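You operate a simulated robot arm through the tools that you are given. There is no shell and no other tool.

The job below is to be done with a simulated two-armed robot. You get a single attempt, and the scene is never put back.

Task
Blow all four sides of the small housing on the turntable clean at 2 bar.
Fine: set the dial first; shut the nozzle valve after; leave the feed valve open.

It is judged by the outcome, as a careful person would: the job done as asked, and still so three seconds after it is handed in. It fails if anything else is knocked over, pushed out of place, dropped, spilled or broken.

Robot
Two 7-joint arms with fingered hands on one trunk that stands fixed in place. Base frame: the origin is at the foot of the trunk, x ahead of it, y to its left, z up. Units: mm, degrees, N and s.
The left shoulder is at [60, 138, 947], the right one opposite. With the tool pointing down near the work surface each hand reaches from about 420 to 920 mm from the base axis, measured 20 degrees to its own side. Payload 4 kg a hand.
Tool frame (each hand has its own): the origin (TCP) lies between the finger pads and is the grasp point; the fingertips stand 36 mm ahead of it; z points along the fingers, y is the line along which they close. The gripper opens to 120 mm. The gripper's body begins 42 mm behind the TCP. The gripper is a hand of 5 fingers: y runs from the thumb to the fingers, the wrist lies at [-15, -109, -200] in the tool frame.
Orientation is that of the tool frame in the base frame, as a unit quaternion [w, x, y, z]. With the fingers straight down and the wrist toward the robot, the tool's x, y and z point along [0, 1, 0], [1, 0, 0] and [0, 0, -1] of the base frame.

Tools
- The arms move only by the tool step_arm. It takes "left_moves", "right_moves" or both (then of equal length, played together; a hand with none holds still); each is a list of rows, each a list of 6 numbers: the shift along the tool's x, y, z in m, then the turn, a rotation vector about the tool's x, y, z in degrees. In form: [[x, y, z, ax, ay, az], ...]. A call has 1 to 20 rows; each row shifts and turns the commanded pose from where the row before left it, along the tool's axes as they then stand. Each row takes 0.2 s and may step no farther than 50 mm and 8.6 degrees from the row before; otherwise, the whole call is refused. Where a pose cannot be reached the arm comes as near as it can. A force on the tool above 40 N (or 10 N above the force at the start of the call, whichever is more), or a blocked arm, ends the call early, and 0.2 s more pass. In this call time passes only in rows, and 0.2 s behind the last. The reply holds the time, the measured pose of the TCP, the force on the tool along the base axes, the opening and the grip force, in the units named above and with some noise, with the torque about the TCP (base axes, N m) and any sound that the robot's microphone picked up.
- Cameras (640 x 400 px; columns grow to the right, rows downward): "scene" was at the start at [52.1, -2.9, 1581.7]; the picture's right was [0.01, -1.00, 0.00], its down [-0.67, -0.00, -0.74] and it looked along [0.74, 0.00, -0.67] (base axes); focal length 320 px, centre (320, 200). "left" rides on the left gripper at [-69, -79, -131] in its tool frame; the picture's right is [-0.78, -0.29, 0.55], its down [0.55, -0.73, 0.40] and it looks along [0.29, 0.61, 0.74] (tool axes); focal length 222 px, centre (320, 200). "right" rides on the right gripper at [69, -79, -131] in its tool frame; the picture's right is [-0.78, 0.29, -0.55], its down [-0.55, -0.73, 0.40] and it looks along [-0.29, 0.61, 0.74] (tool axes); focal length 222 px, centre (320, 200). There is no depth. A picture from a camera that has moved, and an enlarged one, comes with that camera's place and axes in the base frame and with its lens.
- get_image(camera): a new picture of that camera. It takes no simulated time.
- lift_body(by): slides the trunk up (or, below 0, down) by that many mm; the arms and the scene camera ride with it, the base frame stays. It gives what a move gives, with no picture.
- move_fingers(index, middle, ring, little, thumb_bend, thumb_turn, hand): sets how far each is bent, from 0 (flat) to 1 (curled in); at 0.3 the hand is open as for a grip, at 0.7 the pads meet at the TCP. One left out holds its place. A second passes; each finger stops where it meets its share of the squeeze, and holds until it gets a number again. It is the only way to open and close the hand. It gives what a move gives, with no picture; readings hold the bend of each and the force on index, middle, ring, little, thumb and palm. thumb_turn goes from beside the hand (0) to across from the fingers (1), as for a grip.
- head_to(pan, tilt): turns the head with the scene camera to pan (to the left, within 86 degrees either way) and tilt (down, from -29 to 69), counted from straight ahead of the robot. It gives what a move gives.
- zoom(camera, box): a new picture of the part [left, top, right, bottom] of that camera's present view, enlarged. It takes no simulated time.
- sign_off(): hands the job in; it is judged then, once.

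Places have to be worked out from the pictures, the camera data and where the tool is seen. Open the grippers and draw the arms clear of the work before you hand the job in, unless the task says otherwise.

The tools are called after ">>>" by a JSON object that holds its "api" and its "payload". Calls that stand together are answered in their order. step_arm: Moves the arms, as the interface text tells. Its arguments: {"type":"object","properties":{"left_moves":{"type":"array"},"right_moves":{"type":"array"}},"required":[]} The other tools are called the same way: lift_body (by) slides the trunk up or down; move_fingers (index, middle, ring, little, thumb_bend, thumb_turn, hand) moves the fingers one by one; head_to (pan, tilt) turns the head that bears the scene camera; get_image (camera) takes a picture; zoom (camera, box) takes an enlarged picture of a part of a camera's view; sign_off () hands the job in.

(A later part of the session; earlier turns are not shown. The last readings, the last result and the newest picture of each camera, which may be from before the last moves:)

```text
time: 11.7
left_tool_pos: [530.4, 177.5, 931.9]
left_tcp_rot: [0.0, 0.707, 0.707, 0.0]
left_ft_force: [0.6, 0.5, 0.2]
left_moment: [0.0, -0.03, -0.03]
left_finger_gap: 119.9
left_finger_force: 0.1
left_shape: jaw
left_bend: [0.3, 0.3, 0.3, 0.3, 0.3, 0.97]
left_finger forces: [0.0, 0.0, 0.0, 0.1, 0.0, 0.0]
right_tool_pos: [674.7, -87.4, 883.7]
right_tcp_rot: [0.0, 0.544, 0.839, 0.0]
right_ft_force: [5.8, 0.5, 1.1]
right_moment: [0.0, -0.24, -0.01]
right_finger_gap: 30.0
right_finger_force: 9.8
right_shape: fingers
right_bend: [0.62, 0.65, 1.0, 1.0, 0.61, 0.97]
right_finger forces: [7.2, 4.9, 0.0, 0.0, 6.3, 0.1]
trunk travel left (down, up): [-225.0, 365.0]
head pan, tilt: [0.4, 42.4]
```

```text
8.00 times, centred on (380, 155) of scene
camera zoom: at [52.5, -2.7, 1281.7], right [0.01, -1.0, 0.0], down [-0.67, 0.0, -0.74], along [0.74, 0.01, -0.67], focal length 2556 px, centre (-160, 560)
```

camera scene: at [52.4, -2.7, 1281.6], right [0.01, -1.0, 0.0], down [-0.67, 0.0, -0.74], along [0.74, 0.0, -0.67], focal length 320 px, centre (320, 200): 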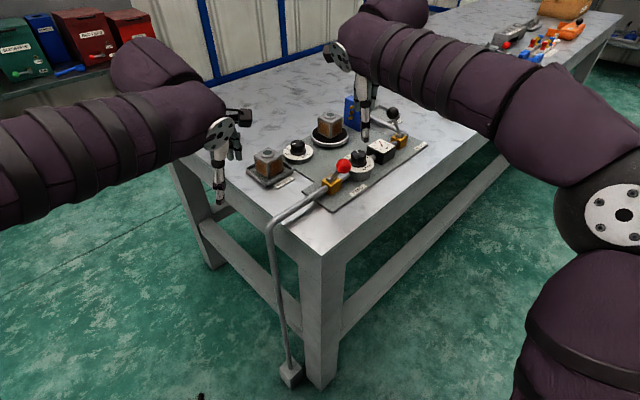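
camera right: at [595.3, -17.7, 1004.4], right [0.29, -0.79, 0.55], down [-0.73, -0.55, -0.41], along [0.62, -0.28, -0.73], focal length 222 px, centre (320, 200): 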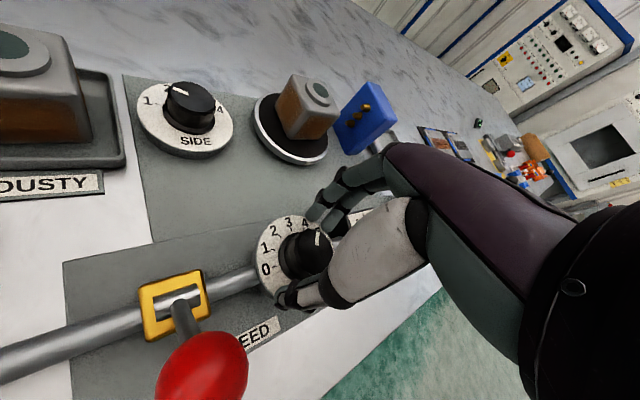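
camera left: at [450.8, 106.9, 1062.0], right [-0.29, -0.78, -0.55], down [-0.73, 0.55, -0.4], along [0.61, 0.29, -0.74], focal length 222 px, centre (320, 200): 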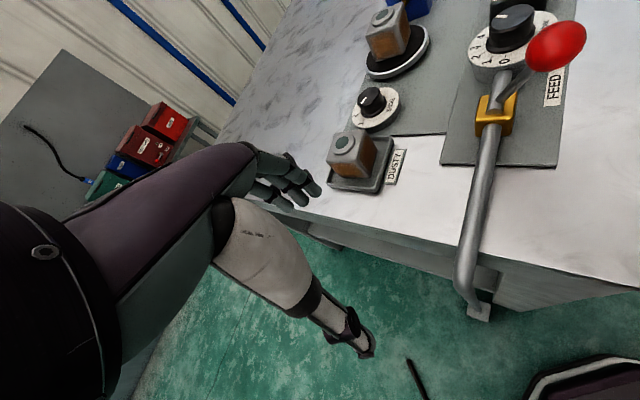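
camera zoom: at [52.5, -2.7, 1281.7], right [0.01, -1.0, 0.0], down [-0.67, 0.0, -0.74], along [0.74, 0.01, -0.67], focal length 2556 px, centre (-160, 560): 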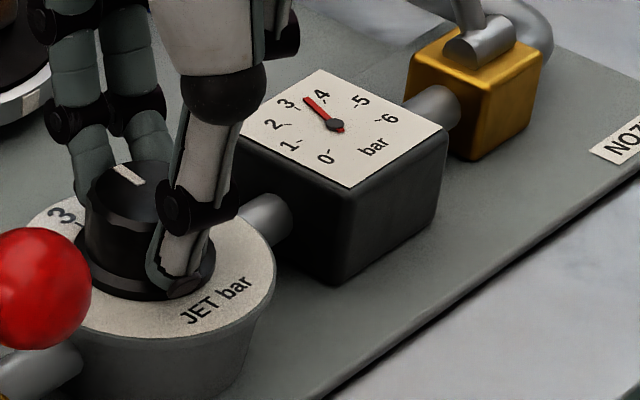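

The knob turns with the hand and the gauge drops toward 3. I continue the remaining 36° to bring it to 2.

>>> {"api": "step_arm", "payload": {"right_moves": [[0, 0, 0, 0, 0, -8], [0, 0, 0, 0, 0, -8], [0, 0, 0, 0, 0, -8], [0, 0, 0, 0, 0, -8], [0, 0, 0, 0, 0, -4]]}}

>>> {"api": "zoom", "payload": {"camera": "right", "box": [220, 140, 412, 320]}}

>>> {"api": "zoom", "payload": {"camera": "left", "box": [440, 0, 600, 100]}}

>>> {"api": "zoom", "payload": {"camera": "scene", "box": [340, 130, 420, 180]}}

```text
time: 12.9
left_tool_pos: [530.2, 176.9, 931.1]
left_tcp_rot: [0.0, 0.707, 0.707, -0.001]
left_ft_force: [0.1, 0.4, -0.3]
left_moment: [0.01, -0.03, 0.02]
left_finger_gap: 119.7
left_finger_force: 0.1
left_shape: jaw
left_bend: [0.3, 0.3, 0.3, 0.3, 0.3, 0.97]
left_finger forces: [0.1, 0.0, 0.0, 0.0, 0.1, 0.1]
right_tool_pos: [674.3, -85.5, 883.3]
right_tcp_rot: [0.0, 0.258, 0.966, 0.0]
right_ft_force: [6.6, 7.4, 5.3]
right_moment: [0.35, -0.23, 0.0]
right_finger_gap: 29.9
right_finger_force: 10.2
right_shape: fingers
right_bend: [0.61, 0.64, 1.0, 1.0, 0.62, 0.97]
right_finger forces: [8.6, 6.5, 0.0, 0.0, 5.3, 0.0]
trunk travel left (down, up): [-225.0, 365.0]
head pan, tilt: [0.4, 42.4]
```

```text
2.22 times, centred on (316, 230) of right
camera zoom: at [575.5, -120.6, 1014.5], right [0.83, -0.14, 0.55], down [0.11, -0.91, -0.4], along [0.55, 0.39, -0.74], focal length 494 px, centre (329, 133)
```

zoom: 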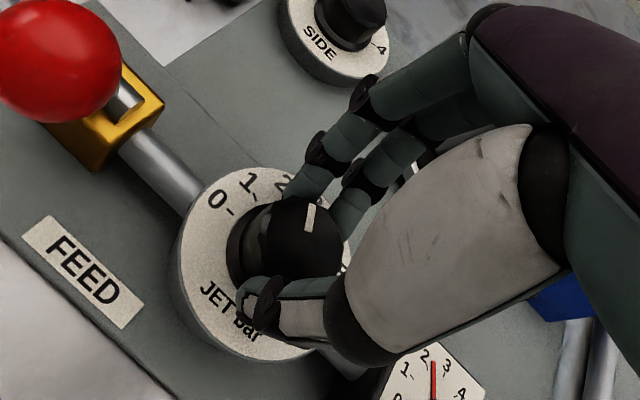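

```text
4.00 times, centred on (520, 50) of left
camera zoom: at [450.9, 107.6, 1061.9], right [-0.29, -0.79, -0.55], down [-0.74, 0.55, -0.4], along [0.61, 0.29, -0.74], focal length 888 px, centre (-480, 800)
```

zoom: 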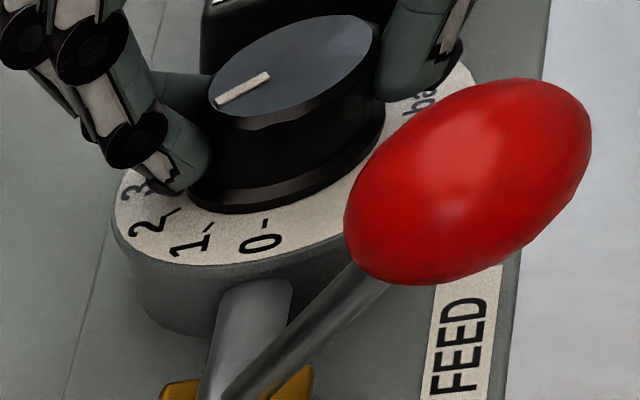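

```text
8.00 times, centred on (380, 155) of scene
camera zoom: at [52.4, -2.1, 1281.7], right [0.01, -1.0, 0.0], down [-0.67, -0.01, -0.74], along [0.74, 0.0, -0.67], focal length 2556 px, centre (-160, 560)
```

zoom: 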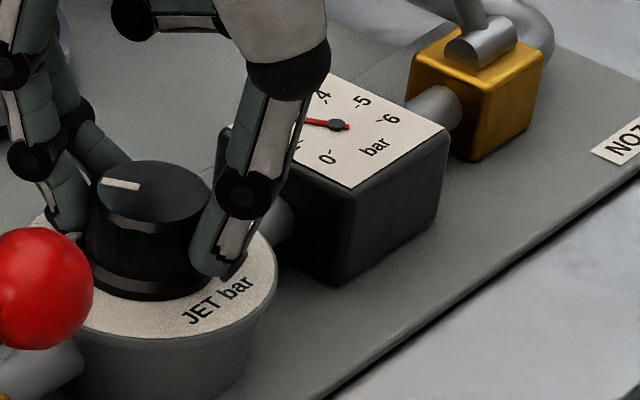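

The needle is now between 2 and 3. I hold still for a moment so it settles, then read the gauge closely.

>>> {"api": "step_arm", "payload": {"right_moves": [[0, 0, 0, 0, 0, 0], [0, 0, 0, 0, 0, 0], [0, 0, 0, 0, 0, 0]]}}

>>> {"api": "zoom", "payload": {"camera": "right", "box": [335, 280, 415, 330]}}

>>> {"api": "zoom", "payload": {"camera": "scene", "box": [365, 135, 405, 160]}}

```text
time: 13.7
left_tool_pos: [530.2, 177.8, 931.9]
left_tcp_rot: [0.0, 0.707, 0.707, 0.0]
left_ft_force: [-0.1, 0.5, 0.0]
left_moment: [-0.02, -0.01, 0.01]
left_finger_gap: 119.6
left_finger_force: 0.1
left_shape: jaw
left_bend: [0.3, 0.3, 0.3, 0.3, 0.3, 0.97]
left_finger forces: [0.0, 0.1, 0.0, 0.1, 0.0, 0.0]
right_tool_pos: [673.8, -86.7, 883.0]
right_tcp_rot: [0.0, 0.259, 0.966, 0.0]
right_ft_force: [5.6, 10.3, 6.1]
right_moment: [0.37, -0.22, 0.0]
right_finger_gap: 30.1
right_finger_force: 10.6
right_shape: fingers
right_bend: [0.61, 0.64, 1.0, 1.0, 0.62, 0.97]
right_finger forces: [9.5, 6.4, 0.1, 0.0, 5.2, 0.0]
trunk travel left (down, up): [-225.0, 365.0]
head pan, tilt: [0.4, 42.4]
```

```text
8.00 times, centred on (375, 305) of right
camera zoom: at [575.5, -120.7, 1014.4], right [0.82, -0.14, 0.55], down [0.11, -0.91, -0.4], along [0.55, 0.39, -0.74], focal length 1777 px, centre (-120, -640)
```

zoom: 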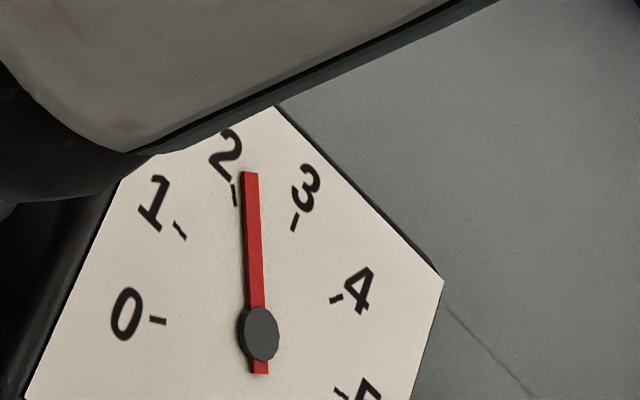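

```text
16.00 times, centred on (385, 148) of scene
camera zoom: at [52.2, -1.9, 1281.7], right [0.01, -1.0, 0.0], down [-0.67, -0.01, -0.74], along [0.74, 0.0, -0.67], focal length 5113 px, centre (-720, 1040)
```

zoom: 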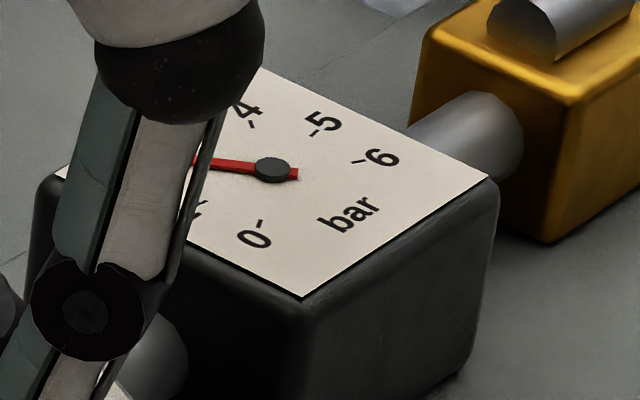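

The needle reads about 2.2, so the knob lagged the hand a little. I turn about 6° more.

>>> {"api": "step_arm", "payload": {"right_moves": [[0, 0, 0, 0, 0, -6], [0, 0, 0, 0, 0, 0], [0, 0, 0, 0, 0, 0]]}}

>>> {"api": "zoom", "payload": {"camera": "right", "box": [335, 280, 415, 330]}}

>>> {"api": "zoom", "payload": {"camera": "left", "box": [440, 0, 600, 100]}}

>>> {"api": "zoom", "payload": {"camera": "scene", "box": [340, 135, 420, 185]}}

```text
time: 14.5
left_tool_pos: [529.5, 177.2, 933.2]
left_tcp_rot: [-0.001, 0.707, 0.707, 0.0]
left_ft_force: [0.0, 0.2, 0.6]
left_moment: [-0.01, -0.04, -0.01]
left_finger_gap: 119.8
left_finger_force: 0.1
left_shape: jaw
left_bend: [0.3, 0.3, 0.3, 0.3, 0.3, 0.97]
left_finger forces: [0.1, 0.0, 0.0, 0.0, 0.1, 0.0]
right_tool_pos: [673.4, -86.6, 883.0]
right_tcp_rot: [0.0, 0.208, 0.978, -0.001]
right_ft_force: [5.0, 9.3, 5.8]
right_moment: [0.42, -0.2, -0.02]
right_finger_gap: 30.1
right_finger_force: 10.2
right_shape: fingers
right_bend: [0.61, 0.64, 1.0, 1.0, 0.62, 0.96]
right_finger forces: [9.0, 6.2, 0.1, 0.0, 5.3, 0.0]
trunk travel left (down, up): [-225.0, 365.0]
head pan, tilt: [0.4, 42.4]
```

```text
8.00 times, centred on (375, 305) of right
camera zoom: at [579.8, -130.8, 1014.5], right [0.84, -0.05, 0.55], down [0.2, -0.89, -0.4], along [0.51, 0.44, -0.74], focal length 1777 px, centre (-120, -640)
```

zoom: 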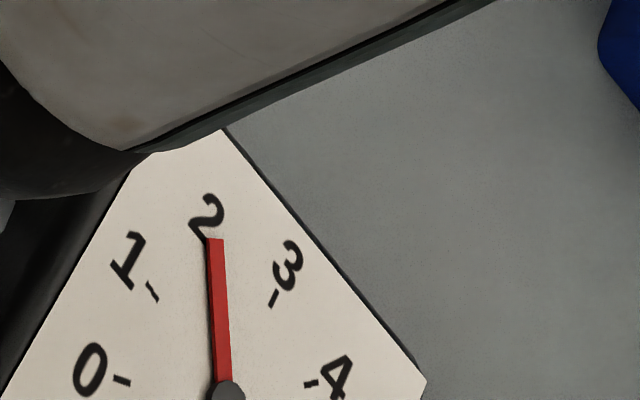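

```text
4.00 times, centred on (520, 50) of left
camera zoom: at [450.8, 107.5, 1061.9], right [-0.29, -0.79, -0.55], down [-0.73, 0.55, -0.4], along [0.61, 0.29, -0.74], focal length 888 px, centre (-480, 800)
```

zoom: 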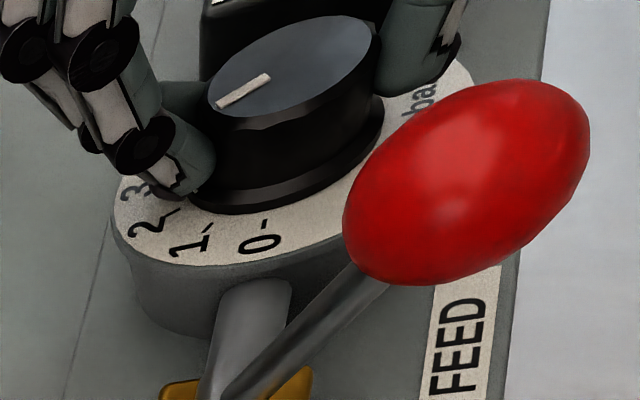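

```text
8.00 times, centred on (380, 160) of scene
camera zoom: at [52.2, -2.1, 1281.7], right [0.01, -1.0, 0.0], down [-0.67, -0.01, -0.74], along [0.74, 0.0, -0.67], focal length 2556 px, centre (-160, 520)
```

zoom: 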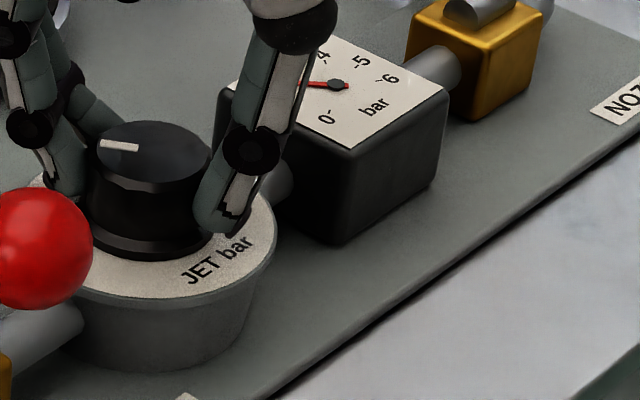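

The needle now lies over the 2 within parallax. I open the three fingers to let go of the knob, then check the dial and gauge unobstructed.

>>> {"api": "move_fingers", "payload": {"hand": "right", "index": 0.48, "middle": 0.48, "thumb_bend": 0.48}}

>>> {"api": "step_arm", "payload": {"right_moves": [[0, 0, -0.03, 0, 0, 0], [0, 0, -0.04, 0, 0, 0], [0, 0, -0.03, 0, 0, 0]]}}

>>> {"api": "get_image", "payload": {"camera": "right"}}

>>> {"api": "zoom", "payload": {"camera": "scene", "box": [340, 130, 420, 180]}}

>>> {"api": "zoom", "payload": {"camera": "left", "box": [440, 0, 600, 100]}}

```text
time: 15.5
left_tool_pos: [530.3, 177.0, 931.7]
left_tcp_rot: [0.0, 0.707, 0.707, 0.0]
left_ft_force: [-0.4, -0.3, 0.0]
left_moment: [0.02, 0.04, -0.02]
left_finger_gap: 119.8
left_finger_force: 0.0
left_shape: jaw
left_bend: [0.3, 0.3, 0.3, 0.3, 0.3, 0.97]
left_finger forces: [0.0, 0.0, 0.0, 0.0, 0.0, 0.0]
right_tool_pos: [674.5, -86.8, 884.0]
right_tcp_rot: [0.0, 0.208, 0.978, 0.0]
right_ft_force: [0.3, -0.4, -0.1]
right_moment: [0.0, 0.0, -0.01]
right_finger_gap: 65.2
right_finger_force: 0.0
right_shape: fingers
right_bend: [0.48, 0.48, 1.0, 1.0, 0.48, 0.97]
right_finger forces: [0.1, 0.0, 0.0, 0.1, 0.1, 0.1]
trunk travel left (down, up): [-225.0, 365.0]
head pan, tilt: [0.4, 42.4]
```

```text
time: 16.3
left_tool_pos: [530.0, 177.2, 931.8]
left_tcp_rot: [0.0, 0.707, 0.707, 0.0]
left_ft_force: [0.3, -0.6, 0.6]
left_moment: [-0.01, 0.0, 0.02]
left_finger_gap: 119.4
left_finger_force: 0.0
left_shape: jaw
left_bend: [0.3, 0.3, 0.3, 0.3, 0.3, 0.97]
left_finger forces: [0.0, 0.0, 0.0, 0.0, 0.0, 0.0]
right_tool_pos: [676.9, -86.3, 985.1]
right_tcp_rot: [-0.001, 0.208, 0.978, -0.001]
right_ft_force: [0.4, -1.1, 0.3]
right_moment: [-0.01, 0.0, 0.0]
right_finger_gap: 65.2
right_finger_force: 0.0
right_shape: fingers
right_bend: [0.48, 0.48, 1.0, 1.0, 0.48, 0.97]
right_finger forces: [0.0, 0.1, 0.0, 0.0, 0.1, 0.0]
trunk travel left (down, up): [-225.0, 365.0]
head pan, tilt: [0.4, 42.4]
```

```text
taken
camera right: at [581.4, -130.5, 1115.5], right [0.84, -0.05, 0.55], down [0.2, -0.9, -0.4], along [0.51, 0.44, -0.74], focal length 222 px, centre (320, 200)
```

right: 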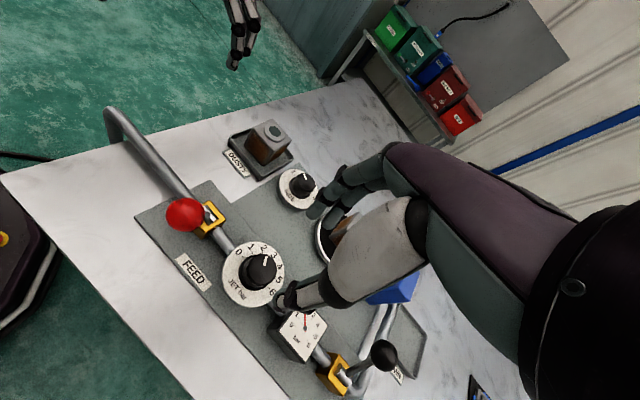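

```text
8.00 times, centred on (380, 155) of scene
camera zoom: at [52.2, -2.7, 1281.6], right [0.01, -1.0, 0.0], down [-0.67, 0.0, -0.74], along [0.74, 0.0, -0.67], focal length 2556 px, centre (-160, 560)
```

zoom: 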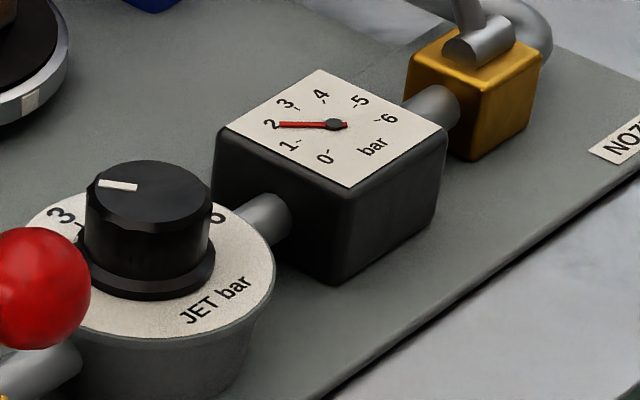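

```text
4.00 times, centred on (520, 50) of left
camera zoom: at [450.8, 107.0, 1061.9], right [-0.29, -0.78, -0.55], down [-0.73, 0.55, -0.4], along [0.61, 0.29, -0.74], focal length 888 px, centre (-480, 800)
```

zoom: 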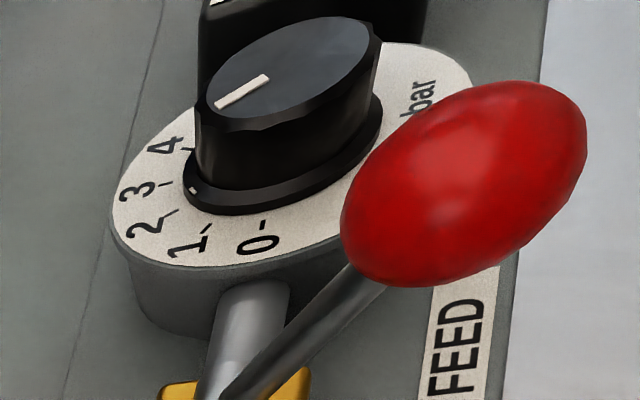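

Released cleanly. I enlarge the gauge and the small white mark on the knob's flange to see how exact the 2 is.

>>> {"api": "zoom", "payload": {"camera": "scene", "box": [367, 137, 399, 157]}}

>>> {"api": "zoom", "payload": {"camera": "left", "box": [464, 20, 544, 70]}}

>>> {"api": "zoom", "payload": {"camera": "right", "box": [216, 236, 296, 316]}}

>>> {"api": "zoom", "payload": {"camera": "right", "box": [270, 300, 334, 356]}}

```text
16.00 times, centred on (383, 147) of scene
camera zoom: at [52.2, -2.7, 1281.6], right [0.01, -1.0, 0.0], down [-0.67, 0.0, -0.74], along [0.74, 0.0, -0.67], focal length 5113 px, centre (-688, 1048)
```

zoom: 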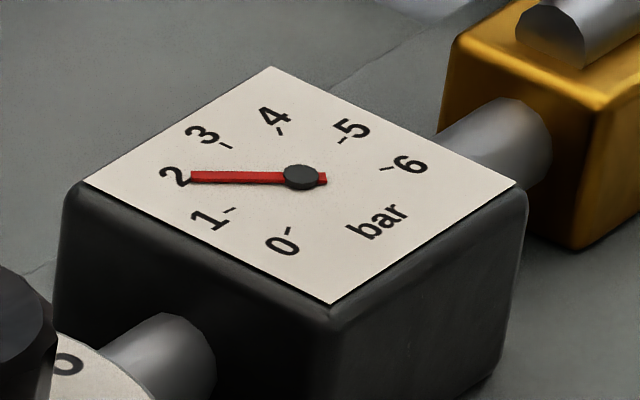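

```text
8.00 times, centred on (504, 45) of left
camera zoom: at [450.8, 107.0, 1061.9], right [-0.29, -0.78, -0.55], down [-0.73, 0.55, -0.4], along [0.61, 0.29, -0.74], focal length 1777 px, centre (-1152, 1440)
```

zoom: 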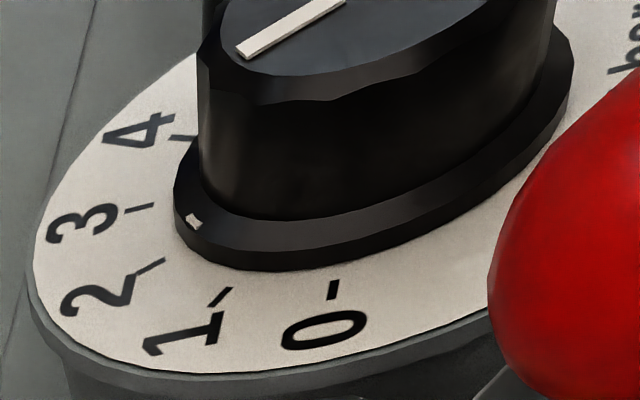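

```text
5.00 times, centred on (256, 276) of right
camera zoom: at [581.4, -130.5, 1115.5], right [0.84, -0.05, 0.55], down [0.2, -0.9, -0.4], along [0.51, 0.44, -0.74], focal length 1111 px, centre (640, -180)
```

zoom: 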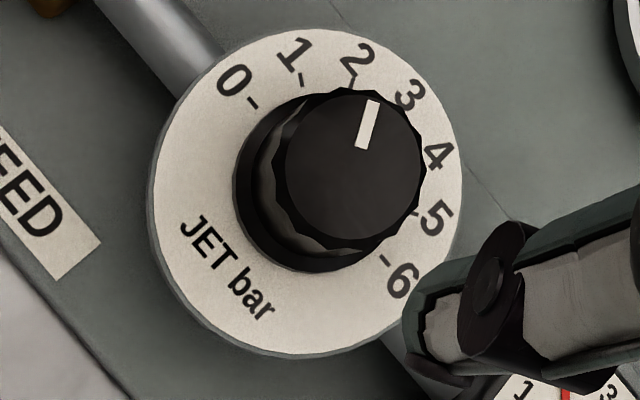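

```text
7.14 times, centred on (302, 328) of right
camera zoom: at [581.4, -130.5, 1115.5], right [0.84, -0.05, 0.55], down [0.2, -0.9, -0.4], along [0.51, 0.44, -0.74], focal length 1587 px, centre (449, -714)
```

zoom: 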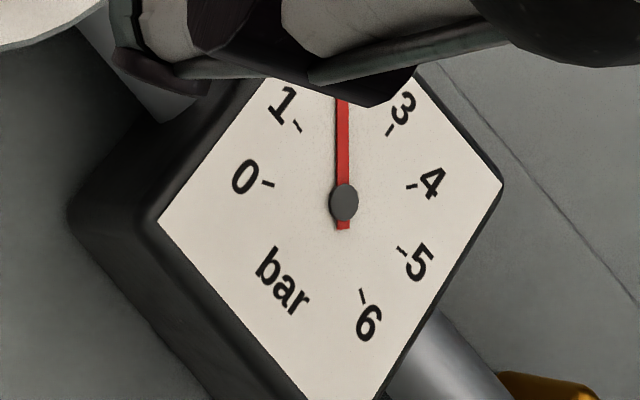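

By tick geometry the gauge reads about 1.95–2.0 and the pointer sits on 2, so the dial is set. Now I look at the side dial and turntable from both hand cameras to place the left hand.

>>> {"api": "zoom", "payload": {"camera": "right", "box": [262, 150, 342, 220]}}

>>> {"api": "zoom", "payload": {"camera": "left", "box": [320, 60, 432, 200]}}

>>> {"api": "zoom", "payload": {"camera": "scene", "box": [230, 100, 342, 190]}}

```text
5.71 times, centred on (302, 185) of right
camera zoom: at [581.4, -130.5, 1115.5], right [0.84, -0.05, 0.55], down [0.2, -0.9, -0.4], along [0.51, 0.44, -0.74], focal length 1269 px, centre (423, 286)
```

zoom: 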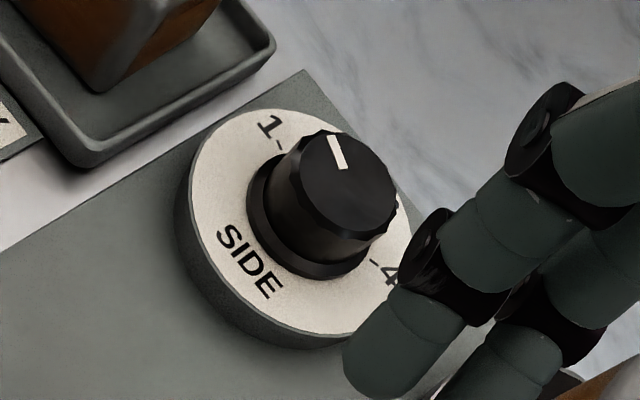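

```text
2.86 times, centred on (376, 130) of left
camera zoom: at [450.8, 107.0, 1061.9], right [-0.29, -0.78, -0.55], down [-0.73, 0.55, -0.4], along [0.61, 0.29, -0.74], focal length 635 px, centre (160, 400)
```

zoom: 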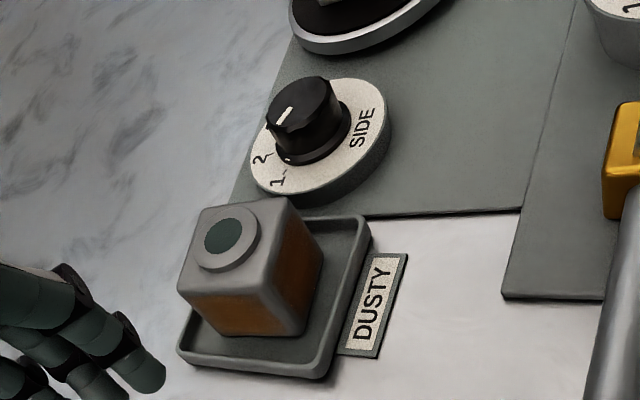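

```text
4.44 times, centred on (286, 145) of scene
camera zoom: at [52.2, -2.7, 1281.6], right [0.01, -1.0, 0.0], down [-0.67, 0.0, -0.74], along [0.74, 0.0, -0.67], focal length 1420 px, centre (471, 444)
```

zoom: 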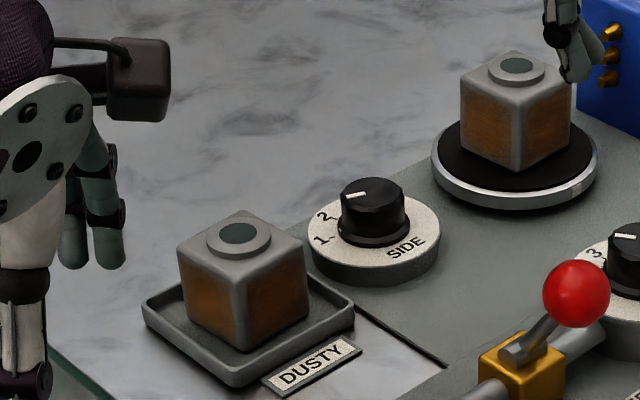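

Side knob top triangulates to (744, 59, 842), and the nozzle ball sits at about (815, -183, 889). I swing the right hand to the 45° panel direction and move it high over to the ball.

>>> {"api": "step_arm", "payload": {"right_moves": [[0, 0, 0, 0, 0, 7], [0, 0, 0, 0, 0, 7], [0, 0, 0, 0, 0, 7], [-0.0416, 0.0072, 0, 0, 0, 0], [-0.0416, 0.0072, 0, 0, 0, 0], [-0.0416, 0.0072, 0, 0, 0, 0], [-0.0416, 0.0072, 0, 0, 0, 0]]}}

>>> {"api": "get_image", "payload": {"camera": "right"}}

>>> {"api": "get_image", "payload": {"camera": "scene"}}

```text
time: 17.9
left_tool_pos: [529.9, 175.2, 931.6]
left_tcp_rot: [-0.001, 0.708, 0.706, 0.0]
left_ft_force: [0.2, -0.8, 0.0]
left_moment: [0.0, 0.09, 0.03]
left_finger_gap: 119.4
left_finger_force: 0.1
left_shape: jaw
left_bend: [0.3, 0.3, 0.3, 0.3, 0.3, 0.97]
left_finger forces: [0.0, 0.0, 0.0, 0.1, 0.0, 0.0]
right_tool_pos: [741.8, -163.7, 963.7]
right_tcp_rot: [-0.001, 0.382, 0.924, 0.0]
right_ft_force: [0.6, 0.0, -0.3]
right_moment: [0.01, -0.02, 0.0]
right_finger_gap: 66.1
right_finger_force: 0.1
right_shape: fingers
right_bend: [0.48, 0.48, 1.0, 1.0, 0.48, 0.97]
right_finger forces: [0.1, 0.0, 0.1, 0.0, 0.1, 0.1]
right hand out of reach, approached as far as the arm can: row 5, 6, 7
trunk travel left (down, up): [-225.0, 365.0]
head pan, tilt: [0.4, 42.4]
```

```text
taken
camera right: at [637.9, -170.3, 1095.0], right [0.76, -0.35, 0.55], down [-0.13, -0.91, -0.4], along [0.64, 0.23, -0.74], focal length 222 px, centre (320, 200)
```

right: 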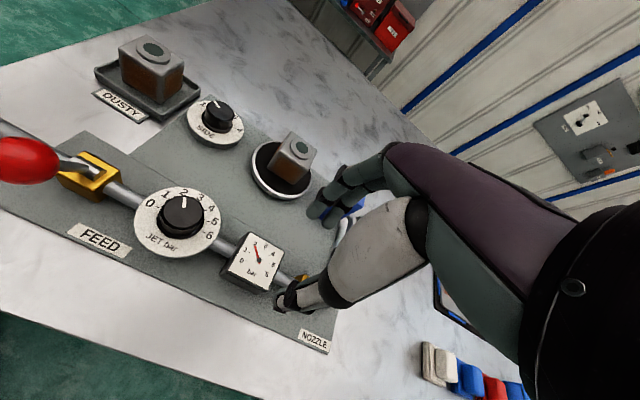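

```text
taken
camera scene: at [52.1, -4.0, 1281.7], right [0.01, -1.0, 0.0], down [-0.67, 0.0, -0.74], along [0.74, 0.01, -0.67], focal length 320 px, centre (320, 200)
```

scene: 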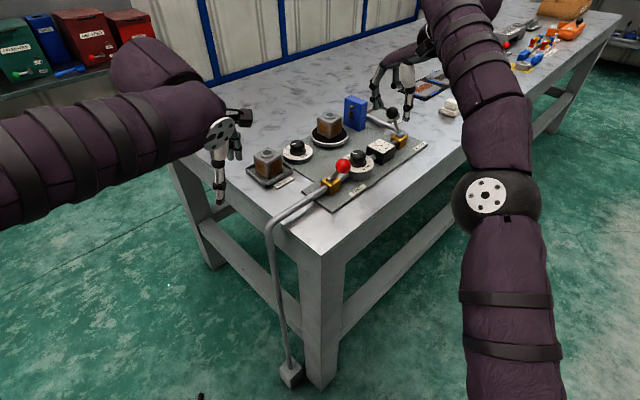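

The arm ran out of reach at (742, -164), because the wrist sits well above the lowered shoulder. I raise the trunk 200 mm so the arm reaches out more level, then look again.

>>> {"api": "lift_body", "payload": {"by": 200}}

>>> {"api": "get_image", "payload": {"camera": "scene"}}

```text
time: 20.1
left_tool_pos: [530.0, 176.4, 1131.5]
left_tcp_rot: [0.0, 0.707, 0.707, 0.0]
left_ft_force: [-0.2, 0.4, -0.1]
left_moment: [0.0, 0.0, -0.03]
left_finger_gap: 119.8
left_finger_force: 0.0
left_shape: jaw
left_bend: [0.3, 0.3, 0.3, 0.3, 0.3, 0.97]
left_finger forces: [0.1, 0.0, 0.0, 0.0, 0.1, 0.0]
right_tool_pos: [741.2, -161.4, 1163.6]
right_tcp_rot: [0.0, 0.383, 0.924, -0.001]
right_ft_force: [0.6, -0.5, 0.1]
right_moment: [0.0, -0.02, -0.03]
right_finger_gap: 65.4
right_finger_force: 0.1
right_shape: fingers
right_bend: [0.48, 0.48, 1.0, 1.0, 0.48, 0.97]
right_finger forces: [0.0, 0.0, 0.1, 0.0, 0.1, 0.0]
trunk travel left (down, up): [-425.0, 165.0]
head pan, tilt: [0.4, 42.4]
```

```text
taken
camera scene: at [52.4, -2.8, 1481.6], right [0.01, -1.0, 0.0], down [-0.67, 0.0, -0.74], along [0.74, 0.0, -0.67], focal length 320 px, centre (320, 200)
```

scene: 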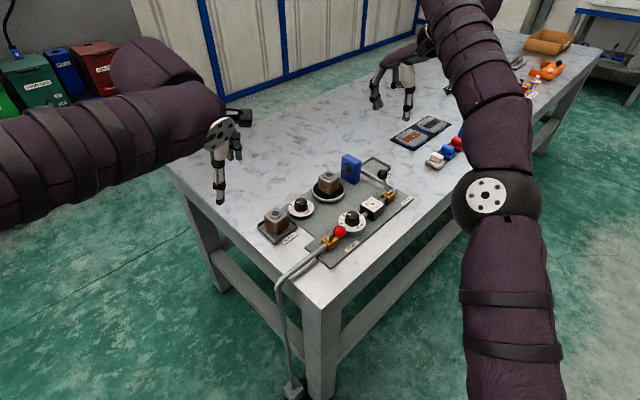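

The hand rode up to z 1164. I bring it down 150 mm on the spot and read where it goes.

>>> {"api": "step_arm", "payload": {"right_moves": [[0, 0, 0.04, 0, 0, 0], [0, 0, 0.04, 0, 0, 0], [0, 0, 0.04, 0, 0, 0], [0, 0, 0.03, 0, 0, 0]]}}

```text
time: 21.1
left_tool_pos: [529.3, 176.6, 1131.1]
left_tcp_rot: [0.0, 0.707, 0.707, -0.001]
left_ft_force: [0.4, -0.9, 1.0]
left_moment: [-0.01, 0.0, 0.0]
left_finger_gap: 119.6
left_finger_force: 0.0
left_shape: jaw
left_bend: [0.3, 0.3, 0.3, 0.3, 0.3, 0.97]
left_finger forces: [0.1, 0.1, 0.0, 0.0, 0.0, 0.1]
right_tool_pos: [741.1, -161.7, 1013.0]
right_tcp_rot: [0.0, 0.383, 0.924, 0.0]
right_ft_force: [-0.8, 0.2, -0.8]
right_moment: [0.0, 0.0, 0.0]
right_finger_gap: 65.7
right_finger_force: 0.0
right_shape: fingers
right_bend: [0.48, 0.48, 1.0, 1.0, 0.48, 0.97]
right_finger forces: [0.0, 0.1, 0.1, 0.0, 0.0, 0.1]
trunk travel left (down, up): [-425.0, 165.0]
head pan, tilt: [0.4, 42.4]
```

That tracked exactly. Now I step out to above the ball at (815, -183) at z ~985.

>>> {"api": "step_arm", "payload": {"right_moves": [[-0.0337, 0.0185, 0.014, 0, 0, 0], [-0.0338, 0.0186, 0.014, 0, 0, 0]]}}

>>> {"api": "get_image", "payload": {"camera": "right"}}

>>> {"api": "zoom", "payload": {"camera": "scene", "box": [320, 90, 480, 220]}}

```text
time: 21.7
left_tool_pos: [531.4, 179.0, 1129.3]
left_tcp_rot: [-0.001, 0.706, 0.708, -0.001]
left_ft_force: [0.3, 0.3, 0.2]
left_moment: [-0.05, 0.09, 0.01]
left_finger_gap: 119.8
left_finger_force: 0.0
left_shape: jaw
left_bend: [0.3, 0.3, 0.3, 0.3, 0.3, 0.97]
left_finger forces: [0.0, 0.0, 0.0, 0.1, 0.0, 0.0]
right_tool_pos: [816.6, -181.6, 985.2]
right_tcp_rot: [0.0, 0.383, 0.924, 0.0]
right_ft_force: [0.1, -1.3, 1.2]
right_moment: [0.07, 0.04, -0.02]
right_finger_gap: 66.0
right_finger_force: 0.0
right_shape: fingers
right_bend: [0.48, 0.48, 1.0, 1.0, 0.48, 0.97]
right_finger forces: [0.0, 0.1, 0.1, 0.1, 0.1, 0.0]
trunk travel left (down, up): [-425.0, 165.0]
head pan, tilt: [0.4, 42.4]
```

```text
taken
camera right: at [712.7, -189.8, 1116.3], right [0.76, -0.35, 0.55], down [-0.13, -0.91, -0.4], along [0.64, 0.23, -0.74], focal length 222 px, centre (320, 200)
```

right: 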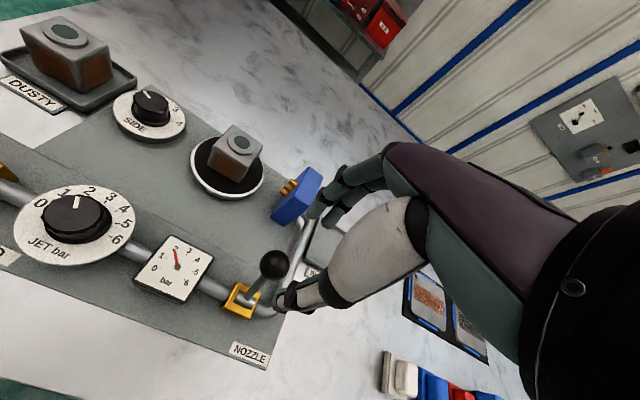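

```text
3.08 times, centred on (400, 155) of scene
camera zoom: at [54.5, -0.9, 1481.7], right [0.01, -1.0, 0.0], down [-0.68, -0.01, -0.74], along [0.74, 0.0, -0.68], focal length 983 px, centre (74, 338)
```

zoom: 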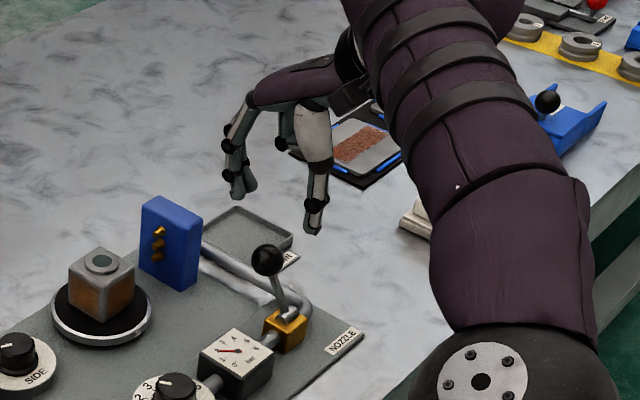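

The hand is directly over the ball (816, -182, 889) and the fingers straddle it along the swing direction. I descend to TCP z ~902.

>>> {"api": "step_arm", "payload": {"right_moves": [[0, 0, 0.03, 0, 0, 0], [0, 0, 0.03, 0, 0, 0], [0, 0, 0.023, 0, 0, 0]]}}

>>> {"api": "get_image", "payload": {"camera": "right"}}

>>> {"api": "zoom", "payload": {"camera": "scene", "box": [350, 120, 446, 210]}}

```text
time: 22.5
left_tool_pos: [530.8, 177.9, 1131.4]
left_tcp_rot: [0.0, 0.707, 0.707, 0.0]
left_ft_force: [-0.3, 0.4, -0.1]
left_moment: [0.05, -0.02, -0.02]
left_finger_gap: 119.7
left_finger_force: 0.1
left_shape: jaw
left_bend: [0.3, 0.3, 0.3, 0.3, 0.3, 0.97]
left_finger forces: [0.1, 0.0, 0.0, 0.0, 0.0, 0.0]
right_tool_pos: [817.0, -183.2, 902.4]
right_tcp_rot: [0.0, 0.383, 0.924, -0.001]
right_ft_force: [0.7, 0.1, -0.9]
right_moment: [0.03, 0.02, 0.05]
right_finger_gap: 65.8
right_finger_force: 0.1
right_shape: fingers
right_bend: [0.48, 0.48, 1.0, 1.0, 0.48, 0.97]
right_finger forces: [0.1, 0.1, 0.0, 0.0, 0.0, 0.0]
trunk travel left (down, up): [-425.0, 165.0]
head pan, tilt: [0.4, 42.4]
```

```text
taken
camera right: at [712.6, -190.4, 1032.5], right [0.76, -0.35, 0.55], down [-0.13, -0.91, -0.4], along [0.64, 0.23, -0.74], focal length 222 px, centre (320, 200)
```

right: 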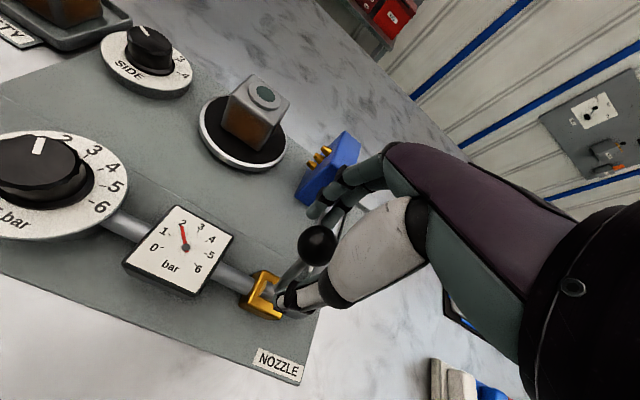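

```text
4.44 times, centred on (398, 165) of scene
camera zoom: at [52.5, -3.0, 1481.7], right [0.01, -1.0, 0.0], down [-0.67, 0.0, -0.74], along [0.74, 0.0, -0.67], focal length 1420 px, centre (-27, 356)
```

zoom: 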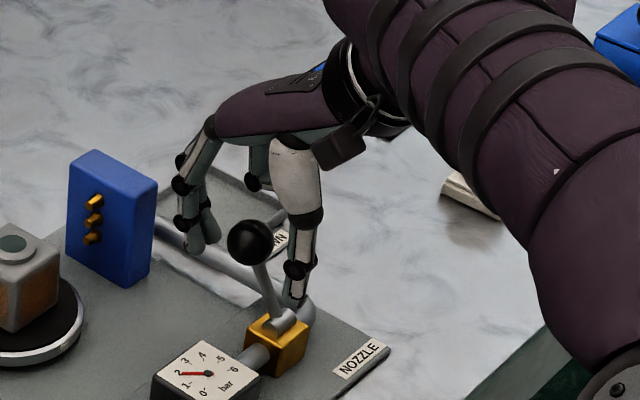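

The ball lies between thumb and fingers, centred on the TCP. I close the three fingers on it.

>>> {"api": "move_fingers", "payload": {"hand": "right", "index": 0.66, "middle": 0.66, "thumb_bend": 0.66}}

>>> {"api": "get_image", "payload": {"camera": "right"}}

>>> {"api": "zoom", "payload": {"camera": "scene", "box": [350, 120, 446, 210]}}

```text
time: 23.5
left_tool_pos: [528.9, 177.2, 1133.1]
left_tcp_rot: [-0.001, 0.707, 0.707, 0.0]
left_ft_force: [0.5, 0.1, 0.1]
left_moment: [-0.02, -0.01, -0.03]
left_finger_gap: 119.6
left_finger_force: 0.0
left_shape: jaw
left_bend: [0.3, 0.3, 0.3, 0.3, 0.3, 0.97]
left_finger forces: [0.0, 0.0, 0.0, 0.0, 0.0, 0.0]
right_tool_pos: [817.0, -183.5, 901.7]
right_tcp_rot: [0.0, 0.383, 0.924, 0.0]
right_ft_force: [-3.5, -3.8, 0.3]
right_moment: [-0.12, 0.14, 0.01]
right_finger_gap: 20.6
right_finger_force: 2.3
right_shape: fingers
right_bend: [0.66, 0.66, 1.0, 1.0, 0.63, 0.97]
right_finger forces: [0.3, 0.0, 0.0, 0.0, 4.3, 0.0]
trunk travel left (down, up): [-425.0, 165.0]
head pan, tilt: [0.4, 42.4]
```

```text
taken
camera right: at [712.2, -190.8, 1033.1], right [0.76, -0.35, 0.55], down [-0.13, -0.91, -0.4], along [0.64, 0.23, -0.74], focal length 222 px, centre (320, 200)
```

right: 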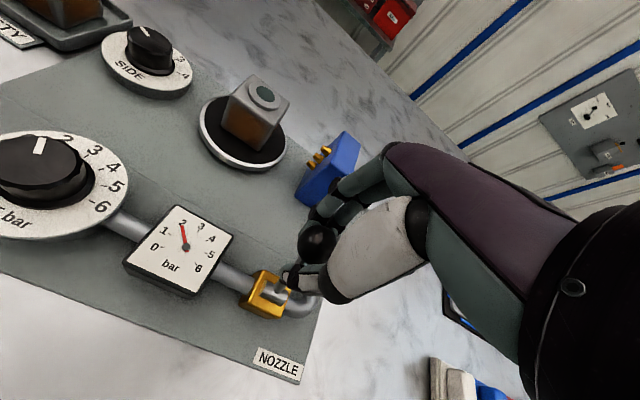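

```text
4.44 times, centred on (398, 165) of scene
camera zoom: at [51.8, -3.2, 1481.7], right [0.01, -1.0, 0.0], down [-0.67, 0.0, -0.74], along [0.74, 0.01, -0.67], focal length 1420 px, centre (-27, 356)
```

zoom: 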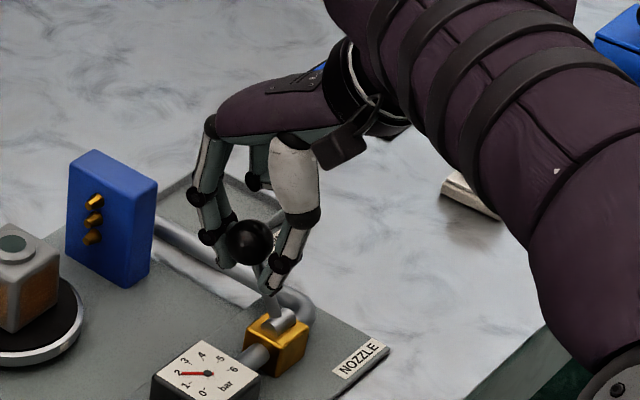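

The thumb and fingers cage the lever. Before opening it I get the left hand ready: fold its ring and little fingers, half-close the rest and bring it high over the side dial.

>>> {"api": "move_fingers", "payload": {"hand": "left", "index": 0.48, "middle": 0.48, "ring": 1.0, "little": 1.0, "thumb_bend": 0.48}}

>>> {"api": "step_arm", "payload": {"left_moves": [[-0.0197, 0.0357, 0.0252, 0, 0, 0], [-0.0197, 0.0357, 0.0252, 0, 0, 0], [-0.0197, 0.0357, 0.0252, 0, 0, 0], [-0.0197, 0.0357, 0.0252, 0, 0, 0], [-0.0197, 0.0357, 0.0252, 0, 0, 0], [-0.0197, 0.0357, 0.0252, 0, 0, 0], [0, 0, 0, 0, 0, -8], [0, 0, 0, 0, 0, -8], [0, 0, 0, 0, 0, -8], [0, 0, 0, 0, 0, -8]]}}

>>> {"api": "get_image", "payload": {"camera": "scene"}}

>>> {"api": "get_image", "payload": {"camera": "left"}}

```text
time: 24.5
left_tool_pos: [529.4, 175.7, 1131.9]
left_tcp_rot: [0.0, 0.707, 0.707, 0.0]
left_ft_force: [-0.5, -0.4, 0.4]
left_moment: [-0.02, 0.01, 0.0]
left_finger_gap: 66.6
left_finger_force: 0.0
left_shape: fingers
left_bend: [0.48, 0.48, 1.0, 1.0, 0.48, 0.97]
left_finger forces: [0.0, 0.1, 0.0, 0.1, 0.0, 0.0]
right_tool_pos: [816.2, -183.8, 901.7]
right_tcp_rot: [0.0, 0.382, 0.924, 0.0]
right_ft_force: [-4.5, -3.9, -0.6]
right_moment: [-0.1, 0.12, 0.02]
right_finger_gap: 20.7
right_finger_force: 2.1
right_shape: fingers
right_bend: [0.66, 0.66, 1.0, 1.0, 0.63, 0.97]
right_finger forces: [0.1, 0.0, 0.0, 0.1, 4.4, 0.0]
trunk travel left (down, up): [-425.0, 165.0]
head pan, tilt: [0.4, 42.4]
```

```text
time: 26.7
left_tool_pos: [744.1, 59.2, 980.6]
left_tcp_rot: [0.001, 0.484, 0.875, 0.001]
left_ft_force: [0.2, -0.4, 0.0]
left_moment: [-0.03, -0.01, -0.01]
left_finger_gap: 66.5
left_finger_force: 0.0
left_shape: fingers
left_bend: [0.48, 0.48, 1.0, 1.0, 0.48, 0.97]
left_finger forces: [0.0, 0.0, 0.0, 0.0, 0.0, 0.0]
right_tool_pos: [815.4, -183.2, 902.2]
right_tcp_rot: [0.0, 0.382, 0.924, 0.0]
right_ft_force: [-4.3, -0.7, 2.0]
right_moment: [-0.07, 0.17, -0.02]
right_finger_gap: 18.1
right_finger_force: 2.3
right_shape: fingers
right_bend: [0.66, 0.66, 1.0, 1.0, 0.64, 0.96]
right_finger forces: [0.2, 0.0, 0.0, 0.1, 4.8, 0.1]
trunk travel left (down, up): [-425.0, 165.0]
head pan, tilt: [0.4, 42.4]
```

```text
taken
camera scene: at [51.7, -3.1, 1481.7], right [0.01, -1.0, 0.0], down [-0.67, 0.0, -0.74], along [0.74, 0.01, -0.67], focal length 320 px, centre (320, 200)
```

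scene: 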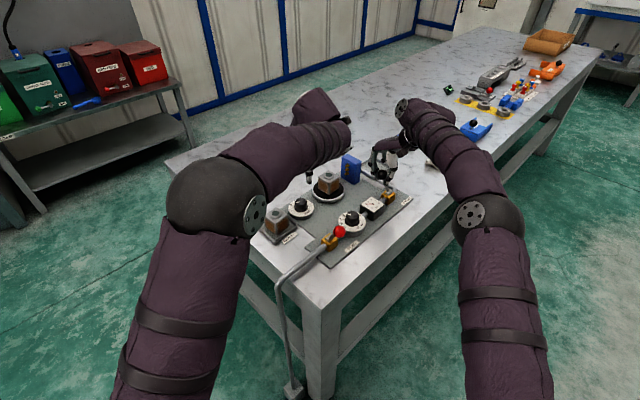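

```text
taken
camera left: at [713.9, -42.9, 1110.9], right [0.17, -0.82, -0.55], down [-0.91, 0.07, -0.4], along [0.37, 0.57, -0.74], focal length 222 px, centre (320, 200)
```

left: 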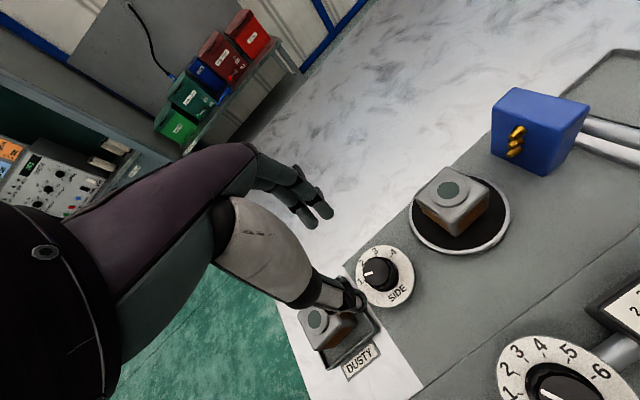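

The left hand is over the side dial, and its camera has a fine view of the housing, jets and dial. I take close-ups now for a before-picture.

>>> {"api": "zoom", "payload": {"camera": "left", "box": [390, 80, 600, 260]}}

>>> {"api": "zoom", "payload": {"camera": "left", "box": [340, 230, 436, 320]}}

>>> {"api": "zoom", "payload": {"camera": "scene", "box": [300, 150, 412, 230]}}

```text
2.22 times, centred on (495, 170) of left
camera zoom: at [713.9, -42.9, 1110.9], right [0.17, -0.82, -0.55], down [-0.91, 0.07, -0.4], along [0.37, 0.57, -0.74], focal length 494 px, centre (-69, 267)
```

zoom: 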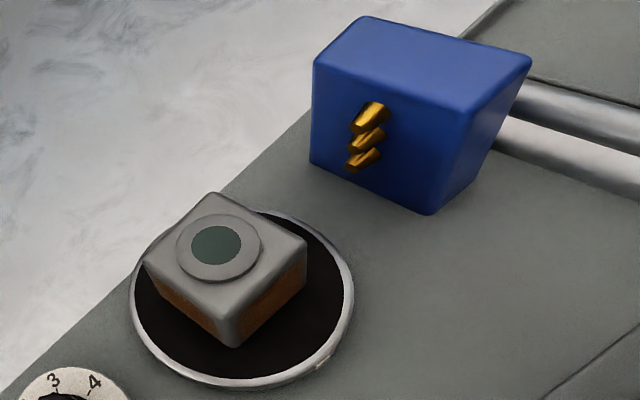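

```text
4.44 times, centred on (388, 275) of left
camera zoom: at [713.9, -42.9, 1110.9], right [0.17, -0.82, -0.55], down [-0.91, 0.07, -0.4], along [0.37, 0.57, -0.74], focal length 987 px, centre (18, -133)
```

zoom: 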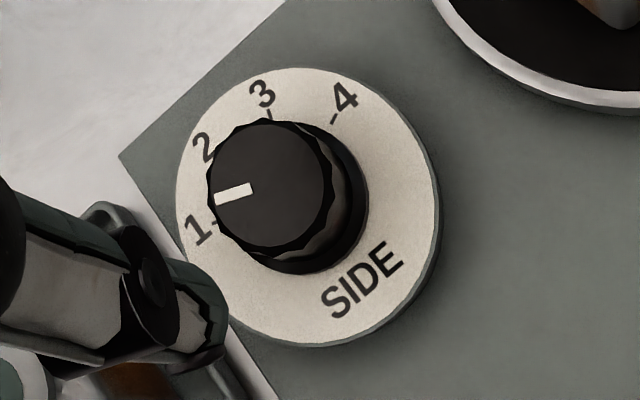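

```text
5.00 times, centred on (356, 190) of scene
camera zoom: at [51.7, -3.1, 1481.7], right [0.01, -1.0, 0.0], down [-0.67, 0.0, -0.74], along [0.74, 0.01, -0.67], focal length 1598 px, centre (140, 250)
```

zoom: 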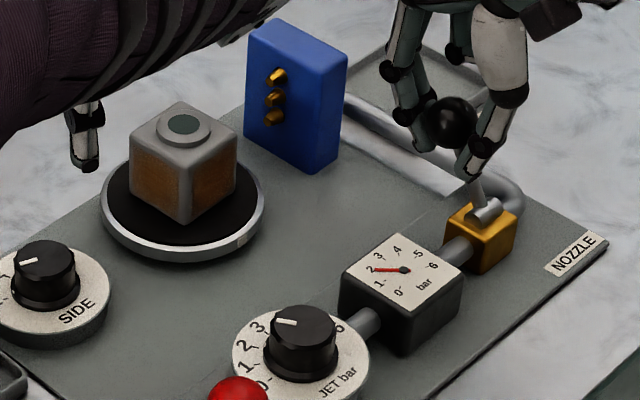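

Everything is in place: dial on 2, gauge about 2, nozzle shut. I now pull the nozzle lever toward the bench front (-y of the tool), half-way first, following its arc.

>>> {"api": "step_arm", "payload": {"right_moves": [[0, -0.012, -0.004, 0, 0, 0], [0, -0.012, -0.002, 0, 0, 0], [0, -0.008, -0.001, 0, 0, 0]]}}

>>> {"api": "zoom", "payload": {"camera": "scene", "box": [300, 150, 412, 230]}}

>>> {"api": "get_image", "payload": {"camera": "right"}}

```text
time: 27.5
left_tool_pos: [743.1, 58.0, 979.7]
left_tcp_rot: [-0.001, 0.485, 0.875, 0.0]
left_ft_force: [0.3, 0.0, 0.3]
left_moment: [0.02, 0.02, -0.02]
left_finger_gap: 66.3
left_finger_force: 0.0
left_shape: fingers
left_bend: [0.48, 0.48, 1.0, 1.0, 0.48, 0.97]
left_finger forces: [0.1, 0.0, 0.0, 0.0, 0.0, 0.1]
right_tool_pos: [792.8, -206.8, 909.0]
right_tcp_rot: [0.0, 0.383, 0.924, 0.0]
right_ft_force: [-0.3, 0.2, -0.1]
right_moment: [0.02, -0.02, -0.02]
right_finger_gap: 13.3
right_finger_force: 0.1
right_shape: fingers
right_bend: [0.66, 0.66, 1.0, 1.0, 0.66, 0.97]
right_finger forces: [0.2, 0.0, 0.0, 0.1, 0.0, 0.0]
trunk travel left (down, up): [-425.0, 165.0]
head pan, tilt: [0.4, 42.4]
```

```text
5.00 times, centred on (356, 190) of scene
camera zoom: at [52.2, -2.9, 1481.7], right [0.01, -1.0, 0.0], down [-0.67, 0.0, -0.74], along [0.74, 0.01, -0.67], focal length 1598 px, centre (140, 250)
```

zoom: 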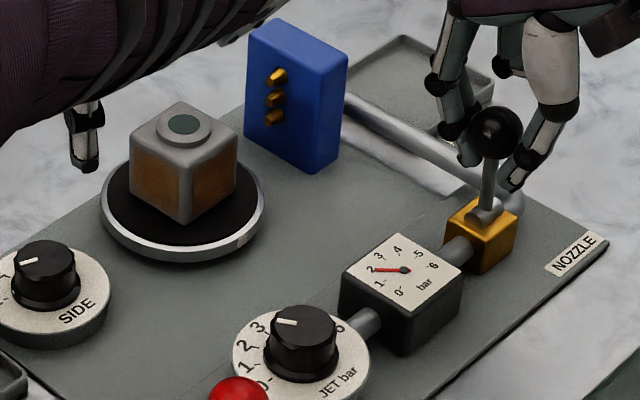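

```text
taken
camera right: at [688.9, -213.7, 1040.6], right [0.76, -0.35, 0.55], down [-0.13, -0.91, -0.4], along [0.64, 0.23, -0.74], focal length 222 px, centre (320, 200)
```

right: 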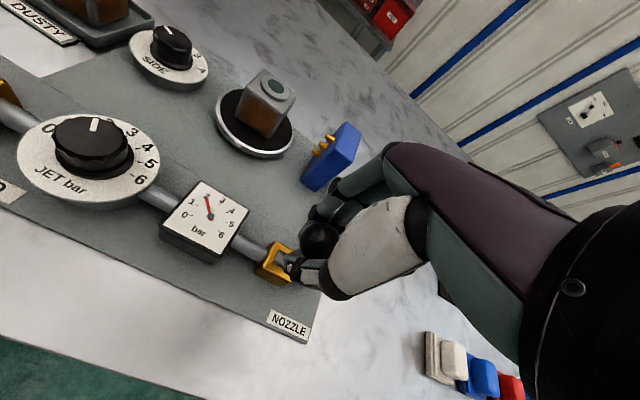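

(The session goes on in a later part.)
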